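You operate a simulated robot arm through the tools that you are given. There is no shell and no other tool. Be economical: measure what you need, move in short steps, check, and stop when the job is done.

You are at the controls of a simulated two-armed robot. One attempt, no reset.

Task
Drain the pump's old oil into the waste tub and lid the tub.
Fine: hold the pump while the filler plug turns; plug on the mat, pump stood back. Set down upright: blue pump body.

Only the result counts: the job must be done as asked and must still hold three seconds after the hand-in. Knocking over, shifting, dropping, spilling or breaking anything else fails it. A push-on lid holds only when it is set on centred and level and pressed home; a screw cap is set on level and turned clockwise until tight.

Robot
Two 6-joint arms with two-finger parallel grippers on one trunk, on a base that drives. Base frame: it is fixed to the floor where the robot stands at the start and does not move with it; the origin is under the middle of the robot, x ahead of it, y to its left, z up. Readings come in m, rad, newtons and seconds.
The left shoulder is at the start at [0.07, 0.166, 1.38], the right one opposite. With the tool pointing down near the work surface each hand reaches from about 0.36 to 0.78 m from the robot's upright axis, wherever it stands, measured 20 degrees to its own side. Places, roughly: black filler plug (5x5x4 cm) [0.5, -0.1, 0.9]; filler neck [0.5, -0.1, 0.9]; filler neck thread [0.5, -0.1, 0.9]. Payload 3.91 kg a hand.
The TCP of each hand is the grasp point between the finger pads, 0.03 m short of the fingertips. In the tool frame z runs along the fingers and y along their closing line. The gripper opens to 0.11 m. The fingers are 0.02 m wide and 0.01 m thick; the gripper's body (0.048 by 0.112 m) begins 0.055 m behind the TCP.
Orientation is that of the tool frame in the base frame, as [roll, pitch, yaw] about the fixed x, y, z axes, in that order (R = Rz(yaw) Ry(pitch) Rx(roll)). With the fingers straight down and closing along the base's y, the tool's x points along the base's -x, its y along +y and its z along -z.

Tools
- The arms move only by the tool apply_moves. It takes "left_motion", "right_motion" or both (then of equal length, played together; a hand with none holds still); each is a list of rows, each an object of numbers (a shift or turn left out is 0, a gripper value left out holds the last): "grip": the closure, from 0 (fully open) to 1 (shut); "x", "y", "z": the shift along the base's x, y, z in m; "rx", "ry", "rz": the turn, a rotation vector about the base's x, y, z in rad. In form: [{"grip": .., "x": .., "y": .., "z": .., "rx": .., "ry": .., "rz": ..}, ...]. A call has 1 to 20 rows; each row shifts and turns the commanded pose from where the row before left it. A row lasts 0.2 s, in which the tool goes at most 0.05 m and 0.15 rad; a call with a longer step from one row to the next is refused whole, and so is a gripper value outside its range. A pose out of reach is approached as far as the arm can. The call stops where the force on the tool passes 50 N (or 10 N more than at its start, if that is more) or the arm is blocked; 0.2 s more then pass. Each finger travels about 0.108 m/s and halts on what it meets, pressing with about 42 N; the grip force reading is that of the motor and also rises with nothing between the fingers. The clock runs only during rows and for 0.2 s after the last one: add rows that do not move to give the fingers time. The reply holds the time, the measured pose of the TCP, the force on the tool along the base axes, the opening and the grip force, in the units named above and with some noise, with the torque about the TCP (base axes, N m) and any sound that the robot's microphone picked up.
- Cameras (640 x 400 px; columns grow to the right, rows downward): "scene" is now at [0.1196, -0.0263, 1.5826]; the picture's right is [-0.35, -0.94, 0.00], its down [-0.74, 0.27, -0.62] and it looks along [0.58, -0.21, -0.79] (base axes); focal length 275 px, centre (320, 200). "left" rides on the left gripper at [0.077, -0.007, -0.115] in its tool frame; the picture's right is [0.09, 1.00, 0.00], its down [-0.80, 0.07, -0.59] and it looks along [-0.59, 0.05, 0.80] (tool axes); focal length 270 px, centre (320, 200). "right" rides on the right gripper at [0.077, 0.007, -0.114] in its tool frame; the picture's right is [-0.09, 1.00, 0.00], its down [-0.80, -0.07, -0.59] and it looks along [-0.59, -0.05, 0.80] (tool axes); focal length 270 px, centre (320, 200). There is no depth. A picture from a camera that has moved, and an enlarged one, comes with that camera's place and axes in the base frame and with its lens.
- camera(camera): a new picture of that camera. It takes no simulated time.
- slide_trunk(by): slides the trunk up (or, below 0, down) by that many m; the arms and the scene camera ride with it, the base frame stays. It gives what a move gives, with no picture.
- steer(legs): drives the robot by 1 to 6 legs, each [ahead, left, turn to the left] in m, m and rad, along the robot's own axes; the way and the turn of a leg run together, so that a leg with both is an arc; at most 1.5 m and 3.142 rad a leg. The arms and the cameras ride along, it lands a little off, and it stops where it bumps. It gives what a move gives.
- pan_tilt(pan, tilt): turns the head with the scene camera to pan (to the left, within 1.501 rad either way) and tilt (down, from -0.506 to 1.204), counted from straight ahead of the robot. It gives what a move gives.
- close_up(camera, box): a new picture of the part [left, top, right, bottom] of that camera's present view, enlarged. It takes no simulated time.
- sign_off(): hands the job in; it is judged then, once.

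Go step by step. Nothing tells you exact positions but the pictures and the camera data: compare them with the known pose of the tool, close in by small moves and look again before you grip or let go. The budget is 120 turns and 92 pictures, counting those below and the enlarged ones. Unless the task says otherwise, let go and move clear before handing in.

The tools are called after ">>>" by a JSON object that holds its "name" and its "arguments". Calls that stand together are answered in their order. apply_moves: Moves the arms, as the interface text tells. Its arguments: {"type":"object","properties":{"left_motion":{"type":"array","items":{"type":"object","properties":{"grip":{"type":"number"},"x":{"type":"number"},"y":{"type":"number"},"z":{"type":"number"},"rx":{"type":"number"},"ry":{"type":"number"},"rz":{"type":"number"}}}},"right_motion":{"type":"array","items":{"type":"object","properties":{"grip":{"type":"number"},"x":{"type":"number"},"y":{"type":"number"},"z":{"type":"number"},"rx":{"type":"number"},"ry":{"type":"number"},"rz":{"type":"number"}}}}},"required":[]} The other tools are called the same way: slide_trunk (by) slides the trunk up or down; steer (legs) drives the base; pan_tilt (pan, tilt) turns the head that bears the scene camera; camera (camera) takes a picture; close_up (camera, box) takes an enlarged picture of a part of a camera's view; sign_off () hands the job in.

At the start:

```text
t: 0.0
left_position: [0.6874, 0.0744, 0.9987]
left_tool_rot: [-3.141, 0.0, -3.141]
left_force: [0.7, -0.5, 0.4]
left_wrist_torque: [0.02, 0.0, 0.01]
left_opening: 0.11
left_grasp_force: 0.1
right_position: [0.5337, -0.4303, 1.1403]
right_tool_rot: [-3.141, 0.001, -3.14]
right_force: [-0.1, 0.1, -0.1]
right_wrist_torque: [0.03, 0.0, 0.0]
right_opening: 0.1099
right_grasp_force: 0.0
trunk travel left (down, up): [-0.875, 0.065]
robot x, y, heading: [-0.0023, 0.0004, 0.002]
head pan, tilt: [-0.354, 0.906]
```

scene: 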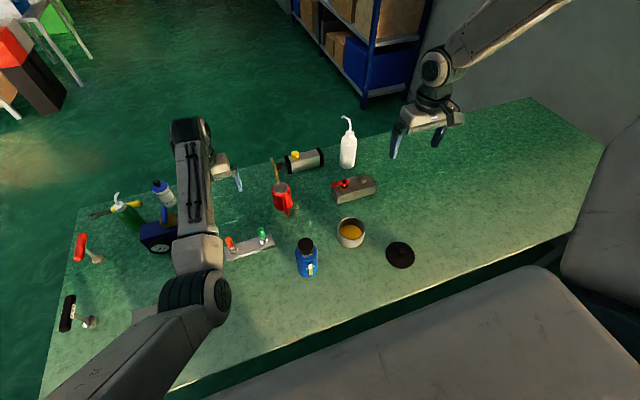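
right: 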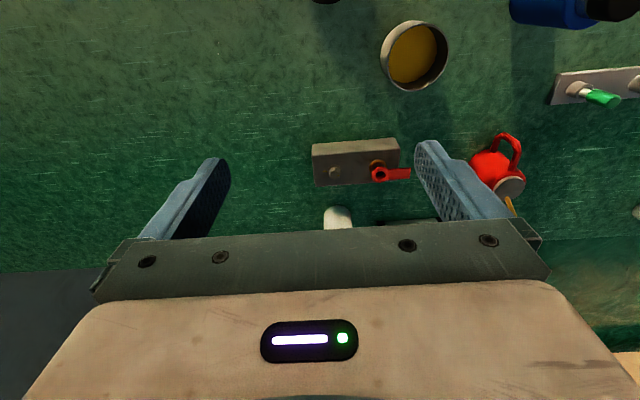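
left: 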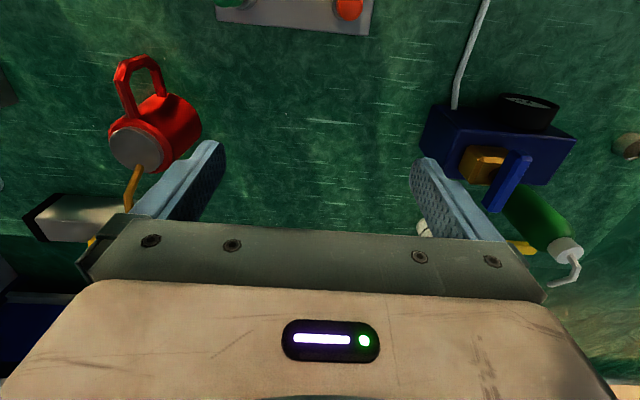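

I see the blue pump with its black plug near pixel (307,258), the waste tub at (350,233) and a black disc, probably the lid, at (400,255). I'll look closer first to locate them and the mat.

>>> {"name": "close_up", "arguments": {"camera": "scene", "box": [260, 200, 440, 312]}}

>>> {"name": "close_up", "arguments": {"camera": "scene", "box": [40, 130, 440, 380]}}

```text
3.56 times, centred on (350, 256) of scene
camera zoom: at [0.1196, -0.0263, 1.5826], right [-0.35, -0.94, 0.0], down [-0.74, 0.27, -0.62], along [0.58, -0.21, -0.79], focal length 977 px, centre (213, 1)
```

zoom: 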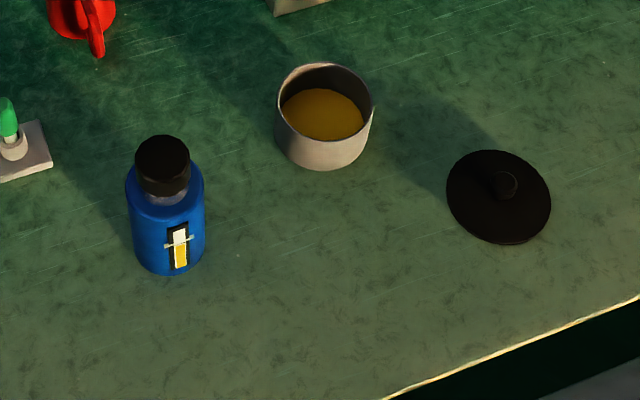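

```text
1.60 times, centred on (240, 255) of scene
camera zoom: at [0.1196, -0.0263, 1.5826], right [-0.35, -0.94, 0.0], down [-0.74, 0.27, -0.62], along [0.58, -0.21, -0.79], focal length 440 px, centre (448, 112)
```

zoom: 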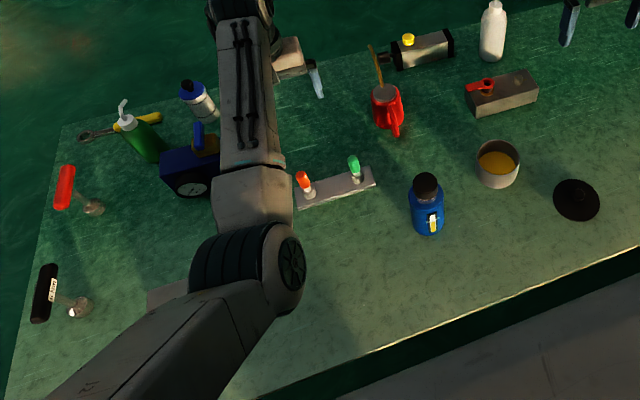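

The pump stands near (0.476, -0.115), its body 6 cm wide and about 10 cm tall; the tub is near (0.535, -0.286) and the lid with its knob near (0.412, -0.407). I'll bring the left hand up, back and round to a near-horizontal pose to hold the pump body.

>>> {"name": "apply_moves", "arguments": {"left_motion": [{"z": 0.05}, {"z": 0.05}, {"x": -0.04, "z": 0.02}, {"x": -0.05}, {"x": -0.05}, {"x": -0.05, "rz": -0.1}, {"x": -0.05, "rz": -0.15}, {"x": -0.04, "y": -0.02, "rz": -0.15}, {"x": -0.02, "y": -0.03, "rz": -0.15}, {"x": -0.01, "y": -0.03, "rz": -0.15}, {"rx": -0.0911, "ry": -0.1086}, {"rx": -0.0911, "ry": -0.1086}, {"rx": -0.0911, "ry": -0.1086}, {"rx": -0.0911, "ry": -0.1086}, {"rx": -0.0911, "ry": -0.1086}, {"rx": -0.0911, "ry": -0.1086}, {"rx": -0.0911, "ry": -0.1086}, {"rx": -0.0911, "ry": -0.1086}]}}

>>> {"name": "camera", "arguments": {"camera": "scene"}}

>>> {"name": "camera", "arguments": {"camera": "left"}}

```text
t: 1.8
left_position: [0.6268, 0.1391, 1.0585]
left_tool_rot: [2.992, 0.128, 2.818]
left_force: [1.1, 0.9, 0.6]
left_wrist_torque: [-0.01, -0.04, 0.01]
left_opening: 0.1099
left_grasp_force: 0.0
left hand out of reach, approached as far as the arm can: row 2, 3, 4, 5, 6, 7, 8
right_position: [0.533, -0.431, 1.1396]
right_tool_rot: [3.141, 0.0, 3.141]
right_force: [0.3, -0.6, 0.2]
right_wrist_torque: [0.02, 0.01, 0.01]
right_opening: 0.1101
right_grasp_force: 0.0
trunk travel left (down, up): [-0.875, 0.065]
robot x, y, heading: [0.0044, 0.0008, 0.001]
head pan, tilt: [-0.354, 0.906]
stopped in row 8 (left hand): the arm was blocked; the commanded pose is now the measured one
```

```text
86 pictures are left
camera scene: at [0.1191, -0.0274, 1.5826], right [-0.35, -0.94, 0.0], down [-0.74, 0.27, -0.62], along [0.58, -0.21, -0.79], focal length 275 px, centre (320, 200)
```

scene: 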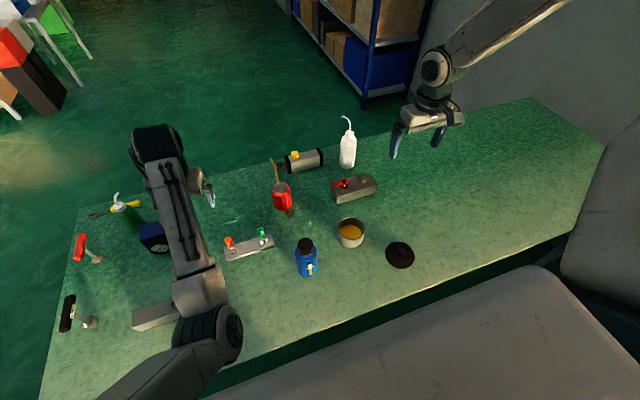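

```text
85 pictures are left
camera left: at [0.5344, 0.1452, 1.1606], right [0.21, 0.97, 0.14], down [0.67, -0.25, 0.7], along [0.71, -0.06, -0.71], focal length 270 px, centre (320, 200)
```

left: 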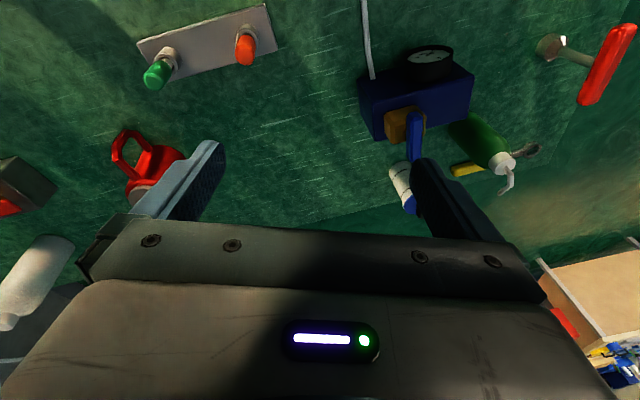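

The upward path hit the arm's limit. I'll retry by pulling back toward the robot at this height in a short step.

>>> {"name": "apply_moves", "arguments": {"left_motion": [{"x": -0.03, "y": -0.02}, {"x": -0.03, "y": -0.03}, {"x": -0.03, "y": -0.03}, {"x": -0.03, "y": -0.02}]}}

```text
t: 3.0
left_position: [0.6154, 0.1777, 1.1045]
left_tool_rot: [2.865, 0.211, 2.843]
left_force: [-0.1, 0.6, 1.0]
left_wrist_torque: [0.0, 0.0, 0.01]
left_opening: 0.11
left_grasp_force: 0.0
left hand out of reach, approached as far as the arm can: row 2, 3, 4
right_position: [0.5327, -0.431, 1.1403]
right_tool_rot: [-3.141, -0.001, -3.142]
right_force: [-1.2, -0.4, 0.5]
right_wrist_torque: [-0.02, -0.02, 0.01]
right_opening: 0.11
right_grasp_force: 0.1
trunk travel left (down, up): [-0.875, 0.065]
robot x, y, heading: [0.002, -0.0007, -0.002]
head pan, tilt: [-0.354, 0.906]
stopped in row 4 (left hand): the arm was blocked; the commanded pose is now the measured one
```

The left arm is awkward reaching this far inward. I'll consider sidestepping the base to the right, so first a look to that side and down at the bench edge.

>>> {"name": "pan_tilt", "arguments": {"pan": -1.1, "tilt": 0.8}}

>>> {"name": "camera", "arguments": {"camera": "scene"}}

```text
t: 4.1
left_position: [0.6153, 0.177, 1.1033]
left_tool_rot: [2.862, 0.21, 2.846]
left_force: [0.4, -0.8, 0.3]
left_wrist_torque: [0.0, -0.03, -0.03]
left_opening: 0.11
left_grasp_force: 0.1
right_position: [0.5319, -0.4303, 1.1406]
right_tool_rot: [-3.141, 0.0, 3.141]
right_force: [-0.3, 0.4, 0.3]
right_wrist_torque: [0.01, -0.01, -0.02]
right_opening: 0.1101
right_grasp_force: 0.0
trunk travel left (down, up): [-0.875, 0.065]
robot x, y, heading: [0.0025, 0.0007, 0.003]
head pan, tilt: [-1.1, 0.799]
```

```text
84 pictures are left
camera scene: at [0.0856, -0.072, 1.5909], right [-0.89, -0.45, 0.0], down [-0.33, 0.64, -0.7], along [0.32, -0.62, -0.72], focal length 275 px, centre (320, 200)
```

scene: 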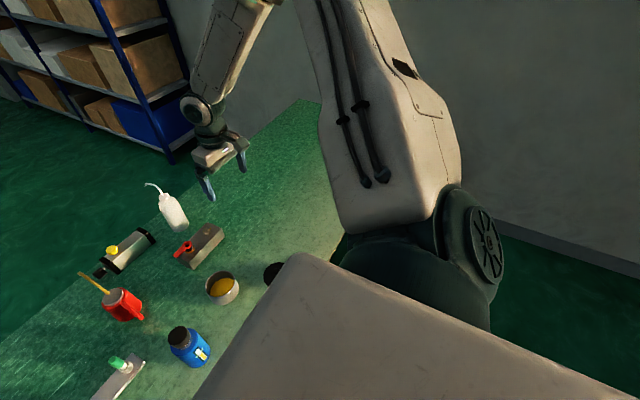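

There is about 1.8 m free to the wall on the right, and both hands are high. I'll sidestep right by 0.18 m so the pump and tub lie straddling the robot's centre.

>>> {"name": "steer", "arguments": {"legs": [[0, -0.18, 0]]}}

>>> {"name": "pan_tilt", "arguments": {"pan": 0.0, "tilt": 0.95}}

>>> {"name": "camera", "arguments": {"camera": "scene"}}

```text
t: 5.6
left_position: [0.6139, -0.0008, 1.1022]
left_tool_rot: [2.868, 0.21, 2.85]
left_force: [0.3, 1.1, 0.0]
left_wrist_torque: [-0.01, 0.03, 0.0]
left_opening: 0.11
left_grasp_force: 0.0
right_position: [0.5343, -0.6073, 1.1416]
right_tool_rot: [-3.139, 0.0, -3.136]
right_force: [0.5, 0.4, -0.3]
right_wrist_torque: [-0.06, -0.04, -0.02]
right_opening: 0.11
right_grasp_force: 0.1
trunk travel left (down, up): [-0.875, 0.065]
robot x, y, heading: [-0.0022, -0.1846, 0.009]
head pan, tilt: [-1.1, 0.799]
```

```text
t: 7.0
left_position: [0.6144, -0.002, 1.102]
left_tool_rot: [2.865, 0.21, 2.848]
left_force: [0.7, 0.5, -0.9]
left_wrist_torque: [0.01, -0.01, 0.01]
left_opening: 0.1103
left_grasp_force: 0.1
right_position: [0.5348, -0.6109, 1.1392]
right_tool_rot: [-3.141, 0.0, -3.137]
right_force: [-0.1, 0.1, 0.0]
right_wrist_torque: [0.02, 0.02, -0.02]
right_opening: 0.11
right_grasp_force: 0.0
trunk travel left (down, up): [-0.875, 0.065]
robot x, y, heading: [0.001, -0.1845, 0.001]
head pan, tilt: [0.0, 0.949]
```

```text
83 pictures are left
camera scene: at [0.1221, -0.182, 1.5794], right [0.0, -1.0, 0.0], down [-0.81, 0.0, -0.58], along [0.58, 0.0, -0.81], focal length 275 px, centre (320, 200)
```

scene: 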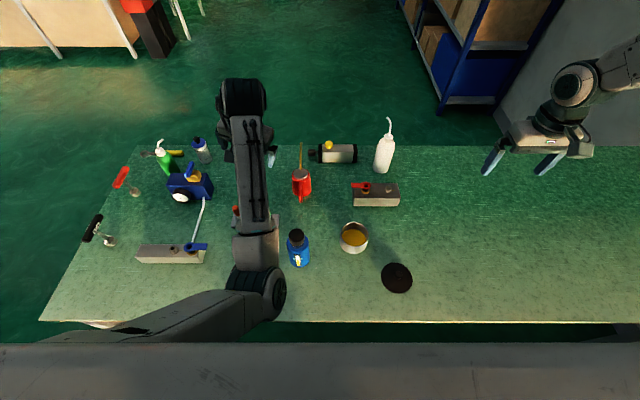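

From here the pump is at about (0.474, -0.118), left of centre. I'll now tilt the left hand forward and pull it back together, toward a hold-ready pose behind the pump.

>>> {"name": "apply_moves", "arguments": {"left_motion": [{"x": -0.03, "y": -0.005, "z": -0.0125, "rx": -0.0718, "ry": -0.0948, "rz": -0.0489}, {"x": -0.03, "y": -0.005, "z": -0.0125, "rx": -0.0718, "ry": -0.0948, "rz": -0.0489}, {"x": -0.03, "y": -0.005, "z": -0.0125, "rx": -0.0718, "ry": -0.0948, "rz": -0.0489}, {"x": -0.03, "y": -0.005, "z": -0.0125, "rx": -0.0718, "ry": -0.0948, "rz": -0.0489}]}}

>>> {"name": "camera", "arguments": {"camera": "scene"}}

```text
t: 7.6
left_position: [0.6051, 0.0081, 1.1838]
left_tool_rot: [2.79, 0.623, 2.716]
left_force: [0.6, 0.6, -0.1]
left_wrist_torque: [0.0, -0.04, 0.03]
left_opening: 0.1101
left_grasp_force: 0.1
right_position: [0.5348, -0.6116, 1.1409]
right_tool_rot: [3.14, 0.002, -3.137]
right_force: [-1.1, 1.0, -0.3]
right_wrist_torque: [0.01, 0.0, 0.01]
right_opening: 0.1102
right_grasp_force: 0.0
trunk travel left (down, up): [-0.875, 0.065]
robot x, y, heading: [0.0012, -0.1837, -0.0]
head pan, tilt: [0.0, 0.949]
stopped in row 3 (left hand): the arm was blocked; the commanded pose is now the measured one
```

```text
82 pictures are left
camera scene: at [0.1208, -0.1823, 1.5795], right [0.0, -1.0, 0.0], down [-0.81, 0.0, -0.58], along [0.58, 0.0, -0.81], focal length 275 px, centre (320, 200)
```

scene: 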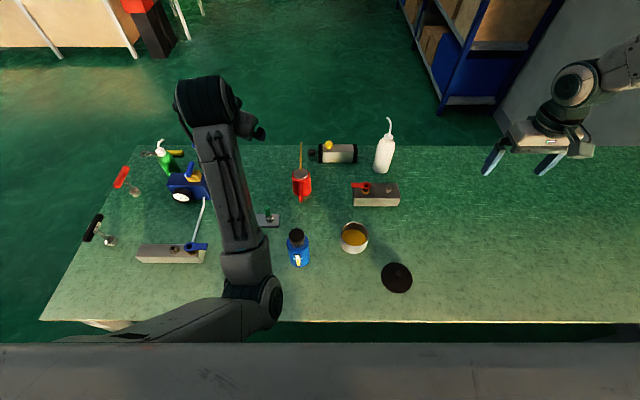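

The left arm is in an elbow-low posture that only suits tool-down work, while the right arm is elbow-high. So the right hand will hold and pour the pump and the left will turn the plug; I'll back the base off 0.18 m to give the right arm room.

>>> {"name": "steer", "arguments": {"legs": [[-0.18, 0, 0]]}}

>>> {"name": "apply_moves", "arguments": {"right_motion": [{"y": 0.04, "z": -0.02, "rz": 0.12}, {"y": 0.04, "z": -0.02, "rz": 0.12}, {"y": 0.04, "z": -0.02, "rz": 0.12}, {"y": 0.04, "z": -0.02, "rz": 0.12}, {"y": 0.04, "z": -0.02, "rz": 0.12}]}}

>>> {"name": "camera", "arguments": {"camera": "scene"}}

```text
t: 9.1
left_position: [0.4268, 0.0101, 1.1799]
left_tool_rot: [2.795, 0.616, 2.72]
left_force: [0.8, -0.2, 0.2]
left_wrist_torque: [0.01, 0.04, 0.01]
left_opening: 0.11
left_grasp_force: 0.0
right_position: [0.3571, -0.6102, 1.1381]
right_tool_rot: [3.141, -0.004, -3.134]
right_force: [0.2, 0.6, 0.0]
right_wrist_torque: [-0.01, 0.02, -0.04]
right_opening: 0.1101
right_grasp_force: 0.2
trunk travel left (down, up): [-0.875, 0.065]
robot x, y, heading: [-0.1815, -0.1822, 0.004]
head pan, tilt: [0.0, 0.949]
```

```text
t: 10.3
left_position: [0.4232, 0.0073, 1.1831]
left_tool_rot: [2.79, 0.62, 2.72]
left_force: [0.1, -0.4, -0.4]
left_wrist_torque: [0.05, 0.0, 0.03]
left_opening: 0.11
left_grasp_force: 0.1
right_position: [0.2623, -0.5515, 1.0611]
right_tool_rot: [3.139, 0.002, -2.532]
right_force: [-0.2, 0.0, 0.2]
right_wrist_torque: [0.03, 0.01, -0.01]
right_opening: 0.1102
right_grasp_force: 0.0
right hand out of reach, approached as far as the arm can: row 1, 2, 3, 4, 5
trunk travel left (down, up): [-0.875, 0.065]
robot x, y, heading: [-0.1814, -0.1817, 0.011]
head pan, tilt: [0.0, 0.949]
```

```text
81 pictures are left
camera scene: at [-0.0595, -0.1832, 1.5793], right [0.01, -1.0, 0.0], down [-0.81, -0.01, -0.58], along [0.58, 0.0, -0.81], focal length 275 px, centre (320, 200)
```

scene: 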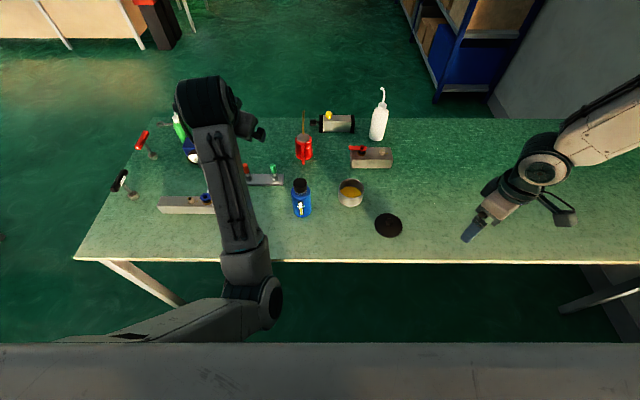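

Both arms' inner reach seems to widen only lower down. I'll bring the right hand lower and inward, in the free zone between lid and bench edge.

>>> {"name": "apply_moves", "arguments": {"right_motion": [{"x": 0.02, "z": -0.04}, {"x": 0.02, "z": -0.04}, {"x": 0.02, "y": 0.02, "z": -0.03}, {"x": 0.01, "y": 0.04}, {"y": 0.04}, {"y": 0.04}]}}

>>> {"name": "camera", "arguments": {"camera": "scene"}}

```text
t: 11.7
left_position: [0.4224, 0.0084, 1.1828]
left_tool_rot: [2.793, 0.62, 2.718]
left_force: [0.5, -0.4, 0.6]
left_wrist_torque: [-0.01, 0.01, 0.02]
left_opening: 0.11
left_grasp_force: 0.0
right_position: [0.2401, -0.5536, 1.0034]
right_tool_rot: [-3.141, 0.002, -2.534]
right_force: [-0.6, 0.3, -0.3]
right_wrist_torque: [0.0, 0.0, -0.02]
right_opening: 0.11
right_grasp_force: 0.0
right hand out of reach, approached as far as the arm can: row 1, 2, 3, 4, 5, 6
trunk travel left (down, up): [-0.875, 0.065]
robot x, y, heading: [-0.1817, -0.1831, 0.01]
head pan, tilt: [0.0, 0.949]
```

```text
80 pictures are left
camera scene: at [-0.0609, -0.183, 1.5794], right [0.01, -1.0, 0.0], down [-0.81, -0.01, -0.58], along [0.58, 0.0, -0.81], focal length 275 px, centre (320, 200)
```

scene: 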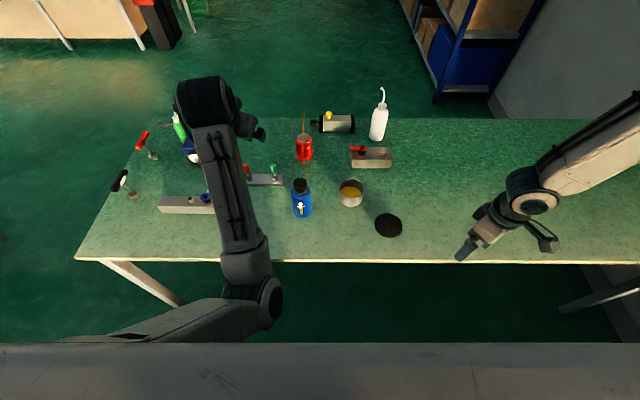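

The right arm got stuck in a folded posture. I'll steer it outward over the empty right part of the bench, where it can unfold.

>>> {"name": "apply_moves", "arguments": {"right_motion": [{"y": -0.04, "x": 0.02, "z": 0.01}, {"y": -0.04, "x": 0.02, "z": 0.01}, {"y": -0.04, "x": 0.02, "z": 0.01}, {"y": -0.04, "x": 0.02, "z": 0.01}, {"y": -0.03, "x": 0.02}, {}, {}, {}]}}

>>> {"name": "camera", "arguments": {"camera": "scene"}}

```text
t: 13.5
left_position: [0.4247, 0.007, 1.1833]
left_tool_rot: [2.791, 0.618, 2.72]
left_force: [0.3, -0.3, 0.0]
left_wrist_torque: [0.02, -0.01, 0.01]
left_opening: 0.11
left_grasp_force: 0.0
right_position: [0.3415, -0.7483, 1.0433]
right_tool_rot: [-3.141, 0.0, -2.534]
right_force: [0.3, 0.2, 0.4]
right_wrist_torque: [-0.03, 0.01, 0.0]
right_opening: 0.1098
right_grasp_force: 0.0
trunk travel left (down, up): [-0.875, 0.065]
robot x, y, heading: [-0.1819, -0.1878, 0.003]
head pan, tilt: [0.0, 0.949]
```

```text
79 pictures are left
camera scene: at [-0.0599, -0.1835, 1.5793], right [0.01, -1.0, 0.0], down [-0.81, -0.01, -0.58], along [0.58, 0.0, -0.81], focal length 275 px, centre (320, 200)
```

scene: 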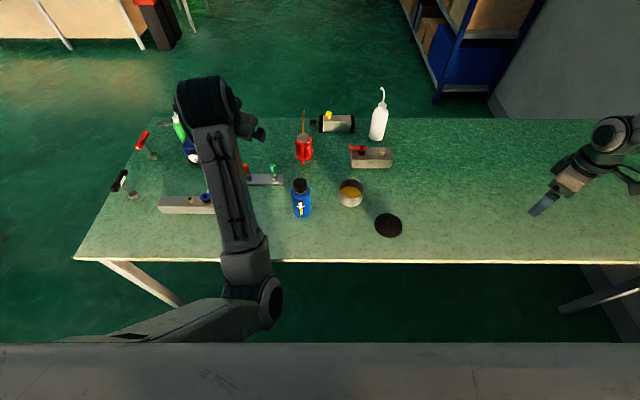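

The arm is back in reach. I'll lower the right hand and reach forward over the empty bench before swinging inward.

>>> {"name": "apply_moves", "arguments": {"right_motion": [{"x": 0.03, "z": -0.03}, {"x": 0.03, "z": -0.03}, {"x": 0.03, "z": -0.03, "y": 0.02}, {"x": 0.03, "y": 0.03}, {"x": 0.02, "y": 0.03}, {"x": 0.02, "y": 0.03}, {"y": 0.03}]}}

>>> {"name": "apply_moves", "arguments": {"left_motion": [{"x": 0.03}, {"x": 0.03}, {"x": 0.03}, {"z": -0.03}, {"z": -0.03}, {"z": -0.03}]}}

>>> {"name": "camera", "arguments": {"camera": "scene"}}

```text
t: 15.1
left_position: [0.4225, 0.01, 1.1831]
left_tool_rot: [2.794, 0.621, 2.718]
left_force: [-0.4, 0.2, 0.3]
left_wrist_torque: [-0.03, -0.03, -0.03]
left_opening: 0.11
left_grasp_force: 0.0
right_position: [0.4047, -0.6739, 1.0222]
right_tool_rot: [-3.139, 0.001, -2.536]
right_force: [-0.7, 0.5, 0.0]
right_wrist_torque: [-0.02, 0.01, -0.02]
right_opening: 0.1098
right_grasp_force: 0.0
right hand out of reach, approached as far as the arm can: row 2, 3, 4, 5, 6, 7
trunk travel left (down, up): [-0.875, 0.065]
robot x, y, heading: [-0.1767, -0.1831, 0.007]
head pan, tilt: [0.0, 0.949]
```

```text
t: 16.5
left_position: [0.5126, 0.0097, 1.0913]
left_tool_rot: [2.793, 0.623, 2.718]
left_force: [-0.7, -0.1, -0.6]
left_wrist_torque: [-0.01, 0.02, 0.0]
left_opening: 0.1098
left_grasp_force: 0.1
right_position: [0.4062, -0.6751, 1.02]
right_tool_rot: [-3.141, 0.0, -2.536]
right_force: [-0.2, -1.0, 0.6]
right_wrist_torque: [0.01, -0.04, -0.02]
right_opening: 0.11
right_grasp_force: 0.1
trunk travel left (down, up): [-0.875, 0.065]
robot x, y, heading: [-0.1842, -0.183, 0.006]
head pan, tilt: [0.0, 0.949]
```

```text
78 pictures are left
camera scene: at [-0.06, -0.1827, 1.5794], right [0.01, -1.0, 0.0], down [-0.81, -0.01, -0.58], along [0.58, 0.0, -0.81], focal length 275 px, centre (320, 200)
```

scene: 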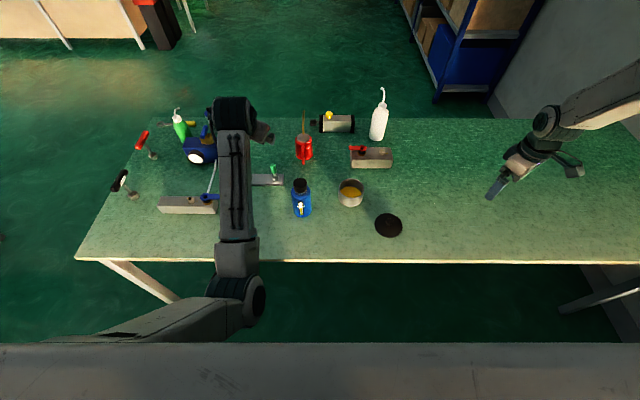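

The left hand follows well now that the base is back, and it is already tilted 40° forward. I'll keep lowering and pulling it toward the pump's near-left side.

>>> {"name": "apply_moves", "arguments": {"left_motion": [{"x": -0.03, "y": -0.01, "z": -0.03}, {"x": -0.03, "y": -0.01, "z": -0.03}, {"x": -0.03, "y": -0.01, "z": -0.03}, {"x": -0.03, "y": -0.01, "z": -0.03}]}}

>>> {"name": "apply_moves", "arguments": {"right_motion": [{"rz": -0.12, "y": -0.01}, {"rz": -0.12, "y": -0.01}, {"rz": -0.12}, {"rz": -0.12}, {"rz": -0.12}, {"y": 0.03}, {"y": 0.03}, {"y": 0.03}, {"y": 0.03}]}}

>>> {"name": "camera", "arguments": {"camera": "scene"}}

```text
t: 17.7
left_position: [0.3986, 0.0159, 0.9724]
left_tool_rot: [2.668, 0.587, 2.654]
left_force: [-0.5, -0.2, -0.4]
left_wrist_torque: [-0.01, 0.03, -0.01]
left_opening: 0.1099
left_grasp_force: 0.1
right_position: [0.4055, -0.6757, 1.0207]
right_tool_rot: [-3.142, 0.002, -2.532]
right_force: [-0.4, 1.0, -0.2]
right_wrist_torque: [-0.01, 0.01, -0.04]
right_opening: 0.1099
right_grasp_force: 0.0
trunk travel left (down, up): [-0.875, 0.065]
robot x, y, heading: [-0.1802, -0.1827, 0.004]
head pan, tilt: [0.0, 0.949]
stopped in row 4 (left hand): the arm was blocked; the commanded pose is now the measured one
```

```text
t: 19.7
left_position: [0.3987, 0.0175, 0.9726]
left_tool_rot: [2.668, 0.587, 2.656]
left_force: [-0.3, -0.1, 0.2]
left_wrist_torque: [0.01, 0.0, -0.02]
left_opening: 0.1103
left_grasp_force: 0.0
right_position: [0.3586, -0.6242, 1.0382]
right_tool_rot: [3.141, 0.005, -3.135]
right_force: [0.5, 0.2, -0.3]
right_wrist_torque: [-0.02, 0.0, -0.02]
right_opening: 0.11
right_grasp_force: 0.0
right hand out of reach, approached as far as the arm can: row 6, 7, 8, 9
trunk travel left (down, up): [-0.875, 0.065]
robot x, y, heading: [-0.1829, -0.1855, 0.012]
head pan, tilt: [0.0, 0.949]
```

```text
77 pictures are left
camera scene: at [-0.0607, -0.1817, 1.5794], right [0.01, -1.0, 0.0], down [-0.81, -0.01, -0.58], along [0.58, 0.0, -0.81], focal length 275 px, centre (320, 200)
```

scene: 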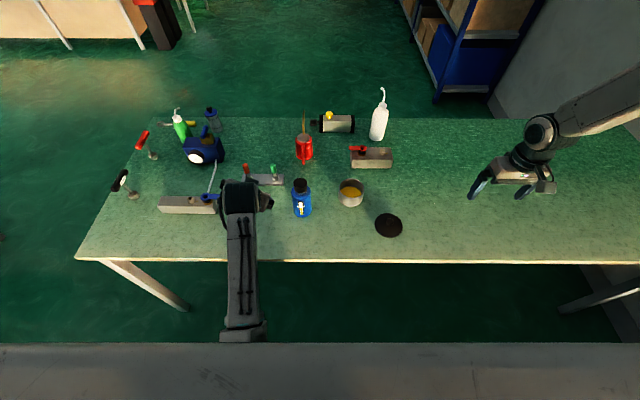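

The right hand keeps stopping along one line about 30° out from its shoulder. I'll look at the right arm's posture before trying another path.

>>> {"name": "pan_tilt", "arguments": {"pan": -0.9, "tilt": 0.35}}

>>> {"name": "camera", "arguments": {"camera": "scene"}}

>>> {"name": "pan_tilt", "arguments": {"pan": 0.9, "tilt": 0.7}}

>>> {"name": "camera", "arguments": {"camera": "scene"}}

```text
t: 20.9
left_position: [0.399, 0.0161, 0.9727]
left_tool_rot: [2.669, 0.589, 2.656]
left_force: [0.0, -0.3, 0.4]
left_wrist_torque: [0.03, 0.01, 0.02]
left_opening: 0.1102
left_grasp_force: 0.0
right_position: [0.3584, -0.6249, 1.0372]
right_tool_rot: [3.14, 0.005, -3.137]
right_force: [0.4, -0.9, -1.3]
right_wrist_torque: [-0.01, 0.0, -0.01]
right_opening: 0.1097
right_grasp_force: 0.0
trunk travel left (down, up): [-0.875, 0.065]
robot x, y, heading: [-0.1823, -0.1833, 0.006]
head pan, tilt: [-0.901, 0.351]
```

```text
76 pictures are left
camera scene: at [-0.0748, -0.2558, 1.6305], right [-0.78, -0.63, 0.0], down [-0.22, 0.27, -0.94], along [0.59, -0.73, -0.34], focal length 275 px, centre (320, 200)
```

scene: 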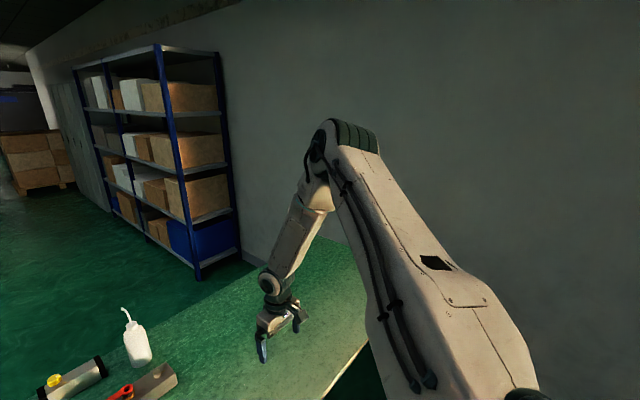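

```text
t: 22.7
left_position: [0.3993, 0.0172, 0.9736]
left_tool_rot: [2.669, 0.588, 2.655]
left_force: [0.6, 1.3, -0.2]
left_wrist_torque: [0.0, -0.01, 0.0]
left_opening: 0.1103
left_grasp_force: 0.0
right_position: [0.359, -0.6268, 1.0382]
right_tool_rot: [3.139, 0.004, -3.135]
right_force: [-0.7, 0.3, -0.5]
right_wrist_torque: [0.01, 0.02, 0.01]
right_opening: 0.1098
right_grasp_force: 0.1
trunk travel left (down, up): [-0.875, 0.065]
robot x, y, heading: [-0.182, -0.1867, 0.01]
head pan, tilt: [0.901, 0.7]
```

```text
75 pictures are left
camera scene: at [-0.0808, -0.1165, 1.5992], right [0.79, -0.62, 0.0], down [-0.4, -0.51, -0.77], along [0.47, 0.6, -0.64], focal length 275 px, centre (320, 200)
```

scene: 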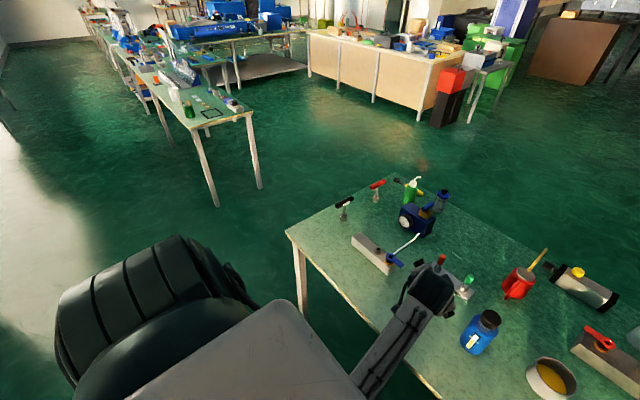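

The right arm is elbow-out, so its hand will reach inward best if the fingers point inward (to the left) rather than straight down. I'll turn the right hand to point about 60° left and 30° below horizontal, as the pump holder.

>>> {"name": "apply_moves", "arguments": {"right_motion": [{"rz": 0.15}, {"rz": 0.15}, {"rz": 0.15}, {"rz": 0.15}, {"rz": 0.15}, {"rz": 0.15}, {"rz": 0.147}, {"rx": 0.1296, "ry": -0.0748}, {"rx": 0.1296, "ry": -0.0748}, {"rx": 0.1296, "ry": -0.0748}, {"rx": 0.1296, "ry": -0.0748}, {"rx": 0.1296, "ry": -0.0748}, {"rx": 0.1296, "ry": -0.0748}, {"rx": 0.1296, "ry": -0.0748}]}}

>>> {"name": "pan_tilt", "arguments": {"pan": -0.4, "tilt": 0.85}}

>>> {"name": "camera", "arguments": {"camera": "scene"}}

```text
t: 25.7
left_position: [0.3966, 0.0149, 0.975]
left_tool_rot: [2.665, 0.587, 2.655]
left_force: [-0.1, 0.1, 0.4]
left_wrist_torque: [-0.02, -0.02, -0.02]
left_opening: 0.11
left_grasp_force: 0.1
right_position: [0.2911, -0.6423, 1.0822]
right_tool_rot: [-3.124, 1.054, -2.079]
right_force: [0.0, 0.2, 0.5]
right_wrist_torque: [0.02, 0.02, 0.04]
right_opening: 0.1101
right_grasp_force: 0.0
right hand out of reach, approached as far as the arm can: row 9, 10, 11, 12, 13, 14
trunk travel left (down, up): [-0.875, 0.065]
robot x, y, heading: [-0.1824, -0.1822, 0.008]
head pan, tilt: [0.901, 0.7]
```

```text
t: 27.2
left_position: [0.3979, 0.0169, 0.9733]
left_tool_rot: [2.668, 0.589, 2.657]
left_force: [-0.6, -0.3, 0.2]
left_wrist_torque: [0.02, -0.01, 0.0]
left_opening: 0.1101
left_grasp_force: 0.0
right_position: [0.2924, -0.6406, 1.0818]
right_tool_rot: [-3.128, 1.048, -2.082]
right_force: [-0.2, -1.1, 0.4]
right_wrist_torque: [0.02, 0.02, -0.05]
right_opening: 0.1104
right_grasp_force: 0.1
trunk travel left (down, up): [-0.875, 0.065]
robot x, y, heading: [-0.1795, -0.1855, 0.01]
head pan, tilt: [-0.4, 0.85]
```

```text
74 pictures are left
camera scene: at [-0.0608, -0.2132, 1.5869], right [-0.38, -0.92, 0.0], down [-0.69, 0.29, -0.66], along [0.61, -0.25, -0.75], focal length 275 px, centre (320, 200)
```

scene: 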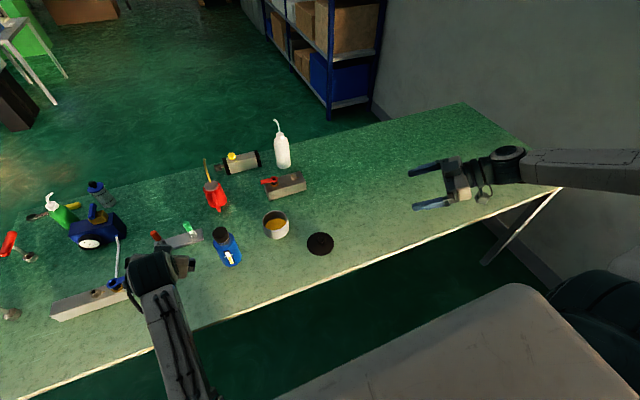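

The pointing pose was reached with a small position slip. Now I'll test moving the hand inward and down along its pointing direction.

>>> {"name": "apply_moves", "arguments": {"right_motion": [{"y": 0.03, "z": -0.02}, {"y": 0.03, "z": -0.02}, {"y": 0.03, "z": -0.02}, {"y": 0.03, "z": -0.02}, {"y": 0.03, "z": -0.02}]}}

>>> {"name": "apply_moves", "arguments": {"right_motion": [{"x": 0.03, "y": 0.015}, {"x": 0.03, "y": 0.015}, {"x": 0.03, "y": 0.015}, {"x": 0.03, "y": 0.015}]}}

```text
t: 28.4
left_position: [0.398, 0.0179, 0.9726]
left_tool_rot: [2.672, 0.588, 2.657]
left_force: [0.4, 0.3, 0.8]
left_wrist_torque: [-0.01, -0.03, -0.04]
left_opening: 0.11
left_grasp_force: 0.0
right_position: [0.2936, -0.4917, 0.9832]
right_tool_rot: [-3.127, 1.05, -2.08]
right_force: [0.0, -0.1, 0.1]
right_wrist_torque: [-0.04, 0.02, 0.0]
right_opening: 0.1101
right_grasp_force: 0.1
trunk travel left (down, up): [-0.875, 0.065]
robot x, y, heading: [-0.1808, -0.1844, 0.01]
head pan, tilt: [-0.4, 0.85]
```

```text
t: 29.4
left_position: [0.4, 0.017, 0.9724]
left_tool_rot: [2.671, 0.588, 2.657]
left_force: [1.1, -0.2, -0.1]
left_wrist_torque: [0.02, 0.0, -0.02]
left_opening: 0.1101
left_grasp_force: 0.0
right_position: [0.4185, -0.4305, 0.9801]
right_tool_rot: [-3.13, 1.048, -2.081]
right_force: [0.3, 0.6, 0.3]
right_wrist_torque: [-0.06, 0.02, -0.02]
right_opening: 0.1103
right_grasp_force: 0.1
trunk travel left (down, up): [-0.875, 0.065]
robot x, y, heading: [-0.1792, -0.1863, 0.007]
head pan, tilt: [-0.4, 0.85]
```

That works: the right hand moves inward freely now. I'll bring it to a spot just short of the pump and look through both cameras.

>>> {"name": "apply_moves", "arguments": {"right_motion": [{"y": 0.045, "z": -0.01}, {"y": 0.045, "z": -0.01}, {"y": 0.045, "z": -0.01}, {"y": 0.03, "x": -0.005, "z": -0.02}]}}

>>> {"name": "close_up", "arguments": {"camera": "scene", "box": [160, 190, 360, 315]}}

>>> {"name": "camera", "arguments": {"camera": "right"}}

```text
t: 30.4
left_position: [0.3978, 0.0176, 0.9734]
left_tool_rot: [2.668, 0.589, 2.656]
left_force: [0.1, 0.6, -0.5]
left_wrist_torque: [-0.01, 0.01, -0.05]
left_opening: 0.11
left_grasp_force: 0.0
right_position: [0.4089, -0.2628, 0.9296]
right_tool_rot: [-3.13, 1.048, -2.081]
right_force: [0.6, 0.9, 0.0]
right_wrist_torque: [0.0, -0.01, -0.01]
right_opening: 0.1098
right_grasp_force: 0.1
trunk travel left (down, up): [-0.875, 0.065]
robot x, y, heading: [-0.1822, -0.1852, 0.006]
head pan, tilt: [-0.4, 0.85]
```

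```text
3.20 times, centred on (260, 252) of scene
camera zoom: at [-0.0614, -0.2114, 1.587], right [-0.38, -0.92, 0.0], down [-0.69, 0.29, -0.66], along [0.61, -0.25, -0.75], focal length 879 px, centre (512, 32)
```

zoom: 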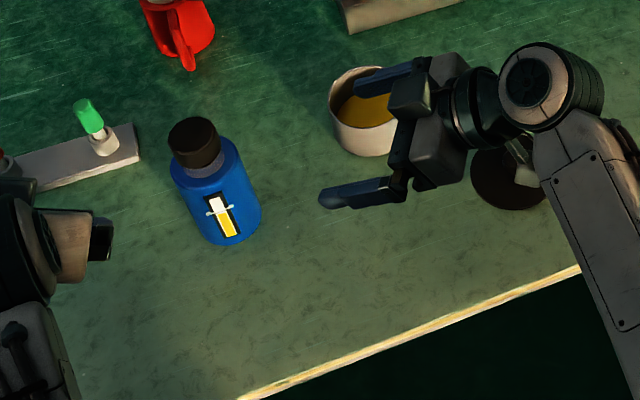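

```text
72 pictures are left
camera right: at [0.3347, -0.379, 0.9193], right [-0.84, 0.53, 0.07], down [0.0, -0.13, 0.99], along [0.54, 0.84, 0.11], focal length 270 px, centre (320, 200)
```

right: 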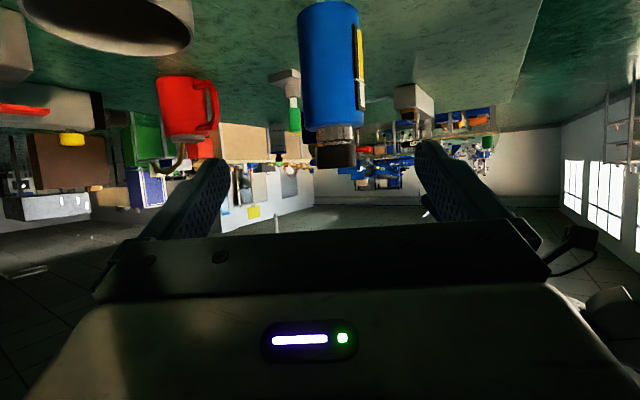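

The pump axis comes out at about (0.477, -0.118), body 0.767–0.872 and plug top 0.917. I'll move to a stand-off 10 cm back along the tool axis and check alignment.

>>> {"name": "apply_moves", "arguments": {"right_motion": [{"x": 0.013, "y": 0.035, "z": -0.026}, {"x": 0.013, "y": 0.034, "z": -0.026}]}}

>>> {"name": "camera", "arguments": {"camera": "right"}}

>>> {"name": "close_up", "arguments": {"camera": "scene", "box": [140, 190, 340, 315]}}

```text
t: 31.0
left_position: [0.3997, 0.0176, 0.9723]
left_tool_rot: [2.67, 0.588, 2.656]
left_force: [0.0, 0.6, 0.5]
left_wrist_torque: [0.0, -0.01, -0.04]
left_opening: 0.1102
left_grasp_force: 0.0
right_position: [0.4358, -0.1987, 0.877]
right_tool_rot: [-3.128, 1.05, -2.079]
right_force: [0.7, 0.0, -0.7]
right_wrist_torque: [0.02, 0.0, -0.01]
right_opening: 0.1101
right_grasp_force: 0.1
trunk travel left (down, up): [-0.875, 0.065]
robot x, y, heading: [-0.1824, -0.1843, 0.01]
head pan, tilt: [-0.4, 0.85]
```

```text
71 pictures are left
camera right: at [0.3596, -0.3129, 0.8667], right [-0.84, 0.53, 0.07], down [0.0, -0.13, 0.99], along [0.54, 0.84, 0.11], focal length 270 px, centre (320, 200)
```

right: 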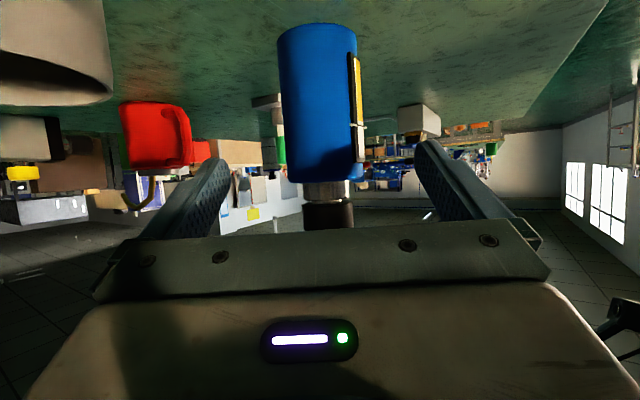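

```text
3.20 times, centred on (240, 252) of scene
camera zoom: at [-0.0597, -0.2109, 1.5868], right [-0.38, -0.92, 0.0], down [-0.69, 0.29, -0.66], along [0.61, -0.25, -0.75], focal length 879 px, centre (576, 32)
```

zoom: 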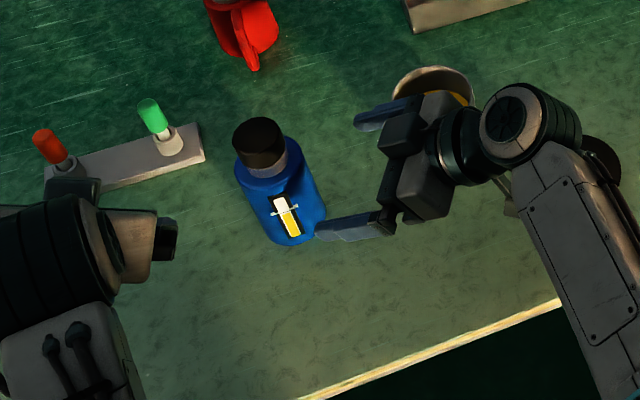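

The pump is centred between the fingers. I'll slide in about 9.5 cm along the tool axis.

>>> {"name": "apply_moves", "arguments": {"right_motion": [{"x": 0.01, "y": 0.018, "z": -0.0119}, {"x": 0.01, "y": 0.018, "z": -0.0119}, {"x": 0.01, "y": 0.018, "z": -0.0119}, {"x": 0.01, "y": 0.018, "z": -0.0119}]}}

>>> {"name": "camera", "arguments": {"camera": "right"}}

>>> {"name": "close_up", "arguments": {"camera": "scene", "box": [140, 190, 340, 315]}}

```text
t: 32.0
left_position: [0.3993, 0.0178, 0.9724]
left_tool_rot: [2.669, 0.588, 2.655]
left_force: [0.1, -0.3, -0.3]
left_wrist_torque: [-0.02, 0.02, 0.0]
left_opening: 0.1099
left_grasp_force: 0.1
right_position: [0.4721, -0.1332, 0.824]
right_tool_rot: [-3.128, 1.039, -2.084]
right_force: [-0.2, 0.6, 0.3]
right_wrist_torque: [0.0, 0.01, 0.01]
right_opening: 0.1101
right_grasp_force: 0.0
trunk travel left (down, up): [-0.875, 0.065]
robot x, y, heading: [-0.1822, -0.1825, 0.006]
head pan, tilt: [-0.4, 0.85]
```

```text
69 pictures are left
camera right: at [0.3976, -0.2483, 0.8157], right [-0.84, 0.54, 0.07], down [0.0, -0.12, 0.99], along [0.54, 0.83, 0.1], focal length 270 px, centre (320, 200)
```

right: 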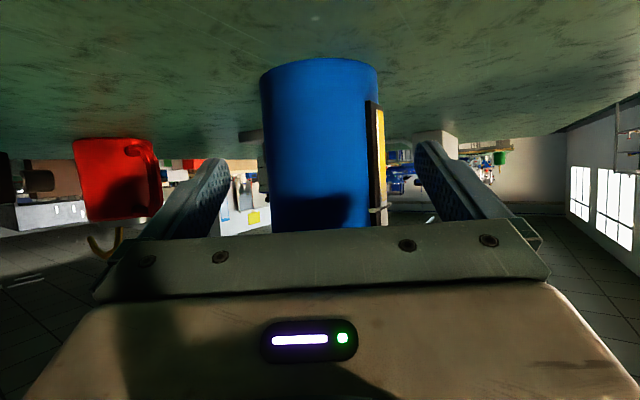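

```text
3.20 times, centred on (240, 252) of scene
camera zoom: at [-0.0599, -0.213, 1.5868], right [-0.38, -0.92, 0.0], down [-0.69, 0.29, -0.66], along [0.61, -0.25, -0.75], focal length 879 px, centre (576, 32)
```

zoom: 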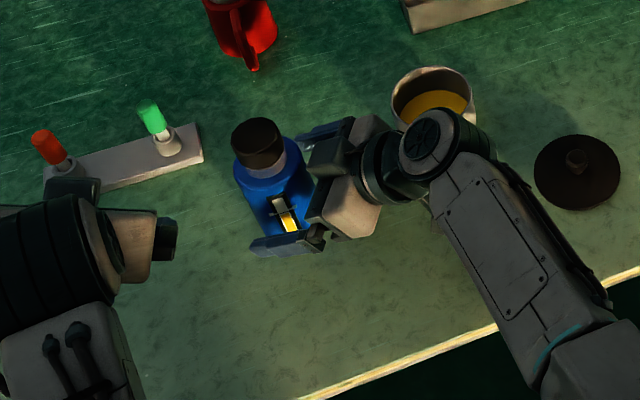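

The fingers straddle the pump, but the left finger would press right on its sight gauge. I'll swing the hand about 0.5 rad around the pump so the pads meet plain body, then look again.

>>> {"name": "apply_moves", "arguments": {"right_motion": [{"x": -0.0017, "y": 0.0015, "rz": -0.125}, {"x": -0.0017, "y": 0.0015, "rz": -0.125}, {"x": -0.0017, "y": 0.0015, "rz": -0.125}, {"x": -0.0017, "y": 0.0015, "rz": -0.125}]}}

>>> {"name": "camera", "arguments": {"camera": "right"}}

>>> {"name": "close_up", "arguments": {"camera": "scene", "box": [140, 190, 340, 315]}}

```text
t: 33.1
left_position: [0.399, 0.0171, 0.9732]
left_tool_rot: [2.667, 0.587, 2.655]
left_force: [0.7, -0.2, 0.5]
left_wrist_torque: [-0.01, 0.02, -0.01]
left_opening: 0.1102
left_grasp_force: 0.1
right_position: [0.483, -0.2142, 0.8046]
right_tool_rot: [-2.898, 0.98, -2.412]
right_force: [-2.2, 0.1, 1.6]
right_wrist_torque: [0.05, 0.03, 0.11]
right_opening: 0.1097
right_grasp_force: 0.0
trunk travel left (down, up): [-0.875, 0.065]
robot x, y, heading: [-0.182, -0.1848, 0.003]
head pan, tilt: [-0.4, 0.85]
stopped in row 4 (right hand): the arm was blocked; the commanded pose is now the measured one
```

```text
67 pictures are left
camera right: at [0.3604, -0.2772, 0.8002], right [-0.46, 0.89, -0.06], down [-0.08, 0.02, 1.0], along [0.89, 0.46, 0.06], focal length 270 px, centre (320, 200)
```

right: 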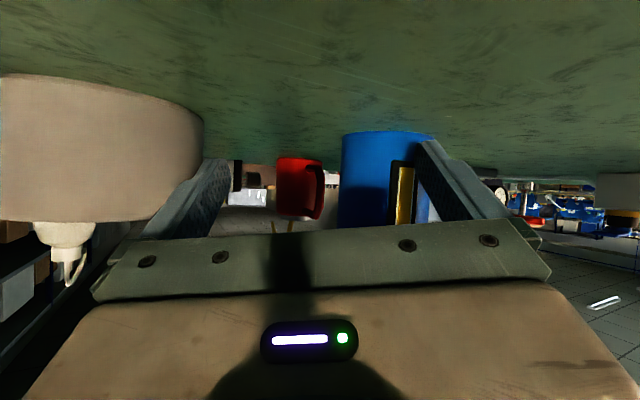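

```text
3.20 times, centred on (240, 252) of scene
camera zoom: at [-0.0607, -0.2136, 1.5868], right [-0.38, -0.92, 0.0], down [-0.69, 0.29, -0.66], along [0.61, -0.25, -0.75], focal length 879 px, centre (576, 32)
```

zoom: 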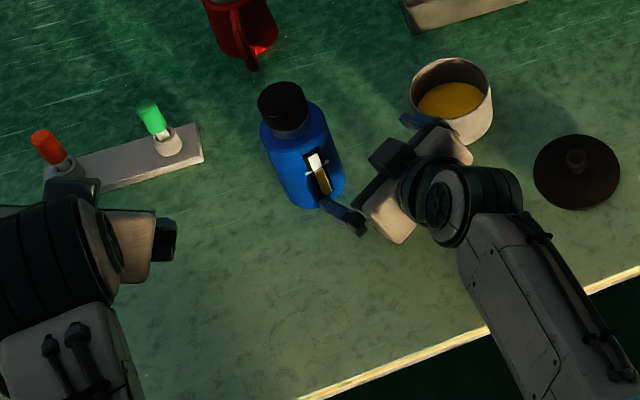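

The arm hit a joint limit and slid sideways: it nudged the pump forward and brushed the tub about 2 cm to the right, both still upright. I'll withdraw straight back and up, away from both, before anything else.

>>> {"name": "apply_moves", "arguments": {"right_motion": [{"x": -0.015, "z": 0.008}, {"x": -0.025, "z": 0.015}, {"x": -0.03, "z": 0.02}, {"x": -0.03, "z": 0.03}, {"z": 0.04}]}}

>>> {"name": "close_up", "arguments": {"camera": "scene", "box": [140, 150, 380, 300]}}

```text
t: 34.4
left_position: [0.3984, 0.0177, 0.9726]
left_tool_rot: [2.667, 0.586, 2.655]
left_force: [0.6, 0.0, -1.3]
left_wrist_torque: [0.03, 0.0, -0.01]
left_opening: 0.11
left_grasp_force: 0.1
right_position: [0.3899, -0.2769, 0.8975]
right_tool_rot: [-2.711, 0.886, -2.251]
right_force: [-0.3, 0.9, -0.3]
right_wrist_torque: [0.02, -0.01, -0.02]
right_opening: 0.1101
right_grasp_force: 0.0
trunk travel left (down, up): [-0.875, 0.065]
robot x, y, heading: [-0.183, -0.1825, 0.008]
head pan, tilt: [-0.4, 0.85]
stopped in row 5 (right hand): the arm was blocked; the commanded pose is now the measured one
```

```text
2.67 times, centred on (260, 225) of scene
camera zoom: at [-0.06, -0.2135, 1.5868], right [-0.38, -0.92, 0.0], down [-0.69, 0.29, -0.66], along [0.61, -0.25, -0.75], focal length 733 px, centre (480, 133)
```

zoom: 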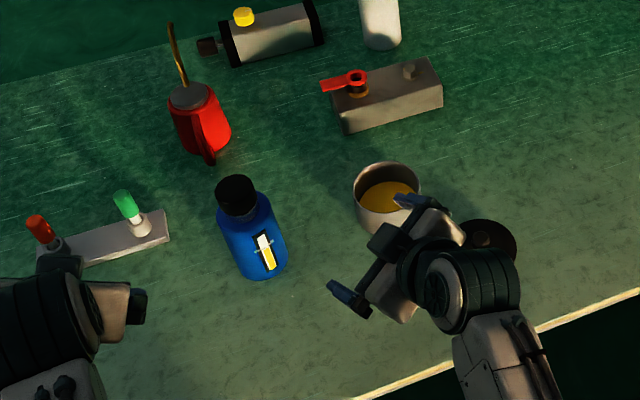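

The pump stands upright at about (0.513, -0.149) and the tub is near (0.53, -0.32). I'll restore the earlier hand orientation, which was comfortably reachable and now clears the gauge.

>>> {"name": "apply_moves", "arguments": {"right_motion": [{"z": 0.01, "rx": 0.054, "ry": 0.023, "rz": 0.1055}, {"z": 0.01, "rx": 0.054, "ry": 0.023, "rz": 0.1055}, {"z": 0.01, "y": 0.005, "rx": 0.054, "ry": 0.023, "rz": 0.1055}, {"z": 0.01, "y": 0.005, "rx": 0.054, "ry": 0.023, "rz": 0.1055}, {"z": 0.01, "y": 0.005, "rx": 0.054, "ry": 0.023, "rz": 0.1055}]}}

>>> {"name": "camera", "arguments": {"camera": "right"}}

```text
t: 35.6
left_position: [0.3986, 0.0173, 0.974]
left_tool_rot: [2.666, 0.587, 2.654]
left_force: [0.7, -0.3, -0.2]
left_wrist_torque: [0.02, -0.03, 0.0]
left_opening: 0.1101
left_grasp_force: 0.0
right_position: [0.3928, -0.2603, 0.948]
right_tool_rot: [3.133, 1.05, -2.082]
right_force: [0.8, -0.8, 0.5]
right_wrist_torque: [0.01, -0.03, 0.01]
right_opening: 0.11
right_grasp_force: 0.0
trunk travel left (down, up): [-0.875, 0.065]
robot x, y, heading: [-0.1858, -0.1852, 0.007]
head pan, tilt: [-0.4, 0.85]
```

```text
64 pictures are left
camera right: at [0.3186, -0.3763, 0.938], right [-0.85, 0.52, 0.08], down [0.01, -0.14, 0.99], along [0.53, 0.84, 0.11], focal length 270 px, centre (320, 200)
```

right: 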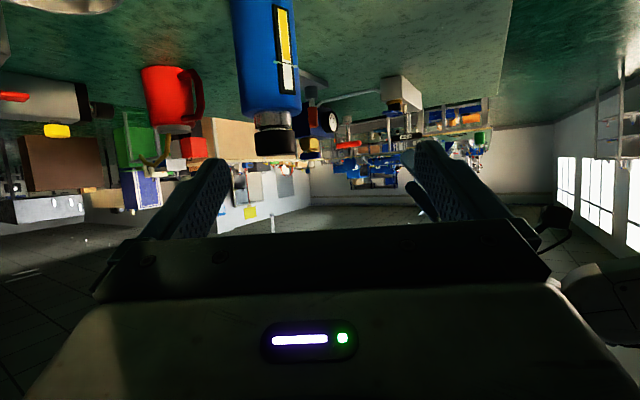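

Orientation is back, and both cameras put the pump axis at (0.513, -0.149). I'll go to a stand-off 10 cm back along the tool axis, staying above the tub rim.

>>> {"name": "apply_moves", "arguments": {"right_motion": [{"x": 0.02, "y": 0.009, "z": -0.013}, {"x": 0.02, "y": 0.009, "z": -0.02}, {"x": 0.02, "y": 0.009, "z": -0.02}, {"x": 0.018, "y": 0.008, "z": -0.018}]}}

>>> {"name": "camera", "arguments": {"camera": "right"}}

>>> {"name": "close_up", "arguments": {"camera": "scene", "box": [140, 150, 380, 300]}}

```text
t: 36.6
left_position: [0.4011, 0.0171, 0.9731]
left_tool_rot: [2.668, 0.586, 2.655]
left_force: [1.0, 0.1, -0.3]
left_wrist_torque: [-0.01, 0.0, -0.02]
left_opening: 0.11
left_grasp_force: 0.0
right_position: [0.4696, -0.2257, 0.874]
right_tool_rot: [3.136, 1.049, -2.085]
right_force: [-1.0, -0.4, -1.0]
right_wrist_torque: [-0.04, 0.02, 0.01]
right_opening: 0.11
right_grasp_force: 0.0
trunk travel left (down, up): [-0.875, 0.065]
robot x, y, heading: [-0.1803, -0.1839, 0.007]
head pan, tilt: [-0.4, 0.85]
```

```text
63 pictures are left
camera right: at [0.3965, -0.3425, 0.8644], right [-0.85, 0.52, 0.08], down [0.01, -0.14, 0.99], along [0.53, 0.84, 0.11], focal length 270 px, centre (320, 200)
```

right: 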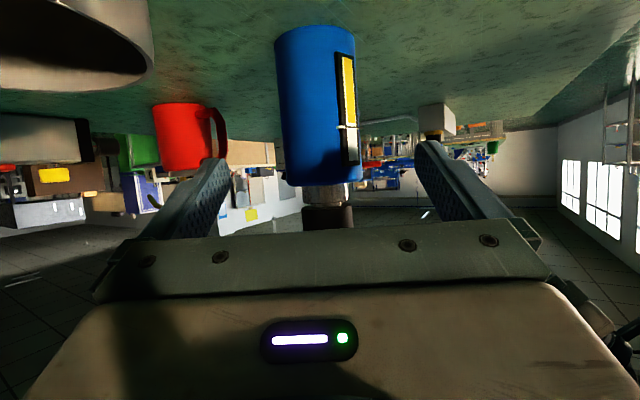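

```text
2.67 times, centred on (260, 225) of scene
camera zoom: at [-0.0593, -0.2131, 1.5867], right [-0.38, -0.92, 0.0], down [-0.69, 0.29, -0.66], along [0.61, -0.25, -0.75], focal length 733 px, centre (480, 133)
```

zoom: 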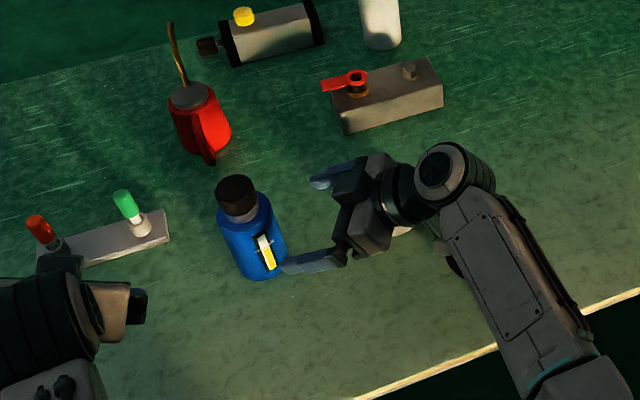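

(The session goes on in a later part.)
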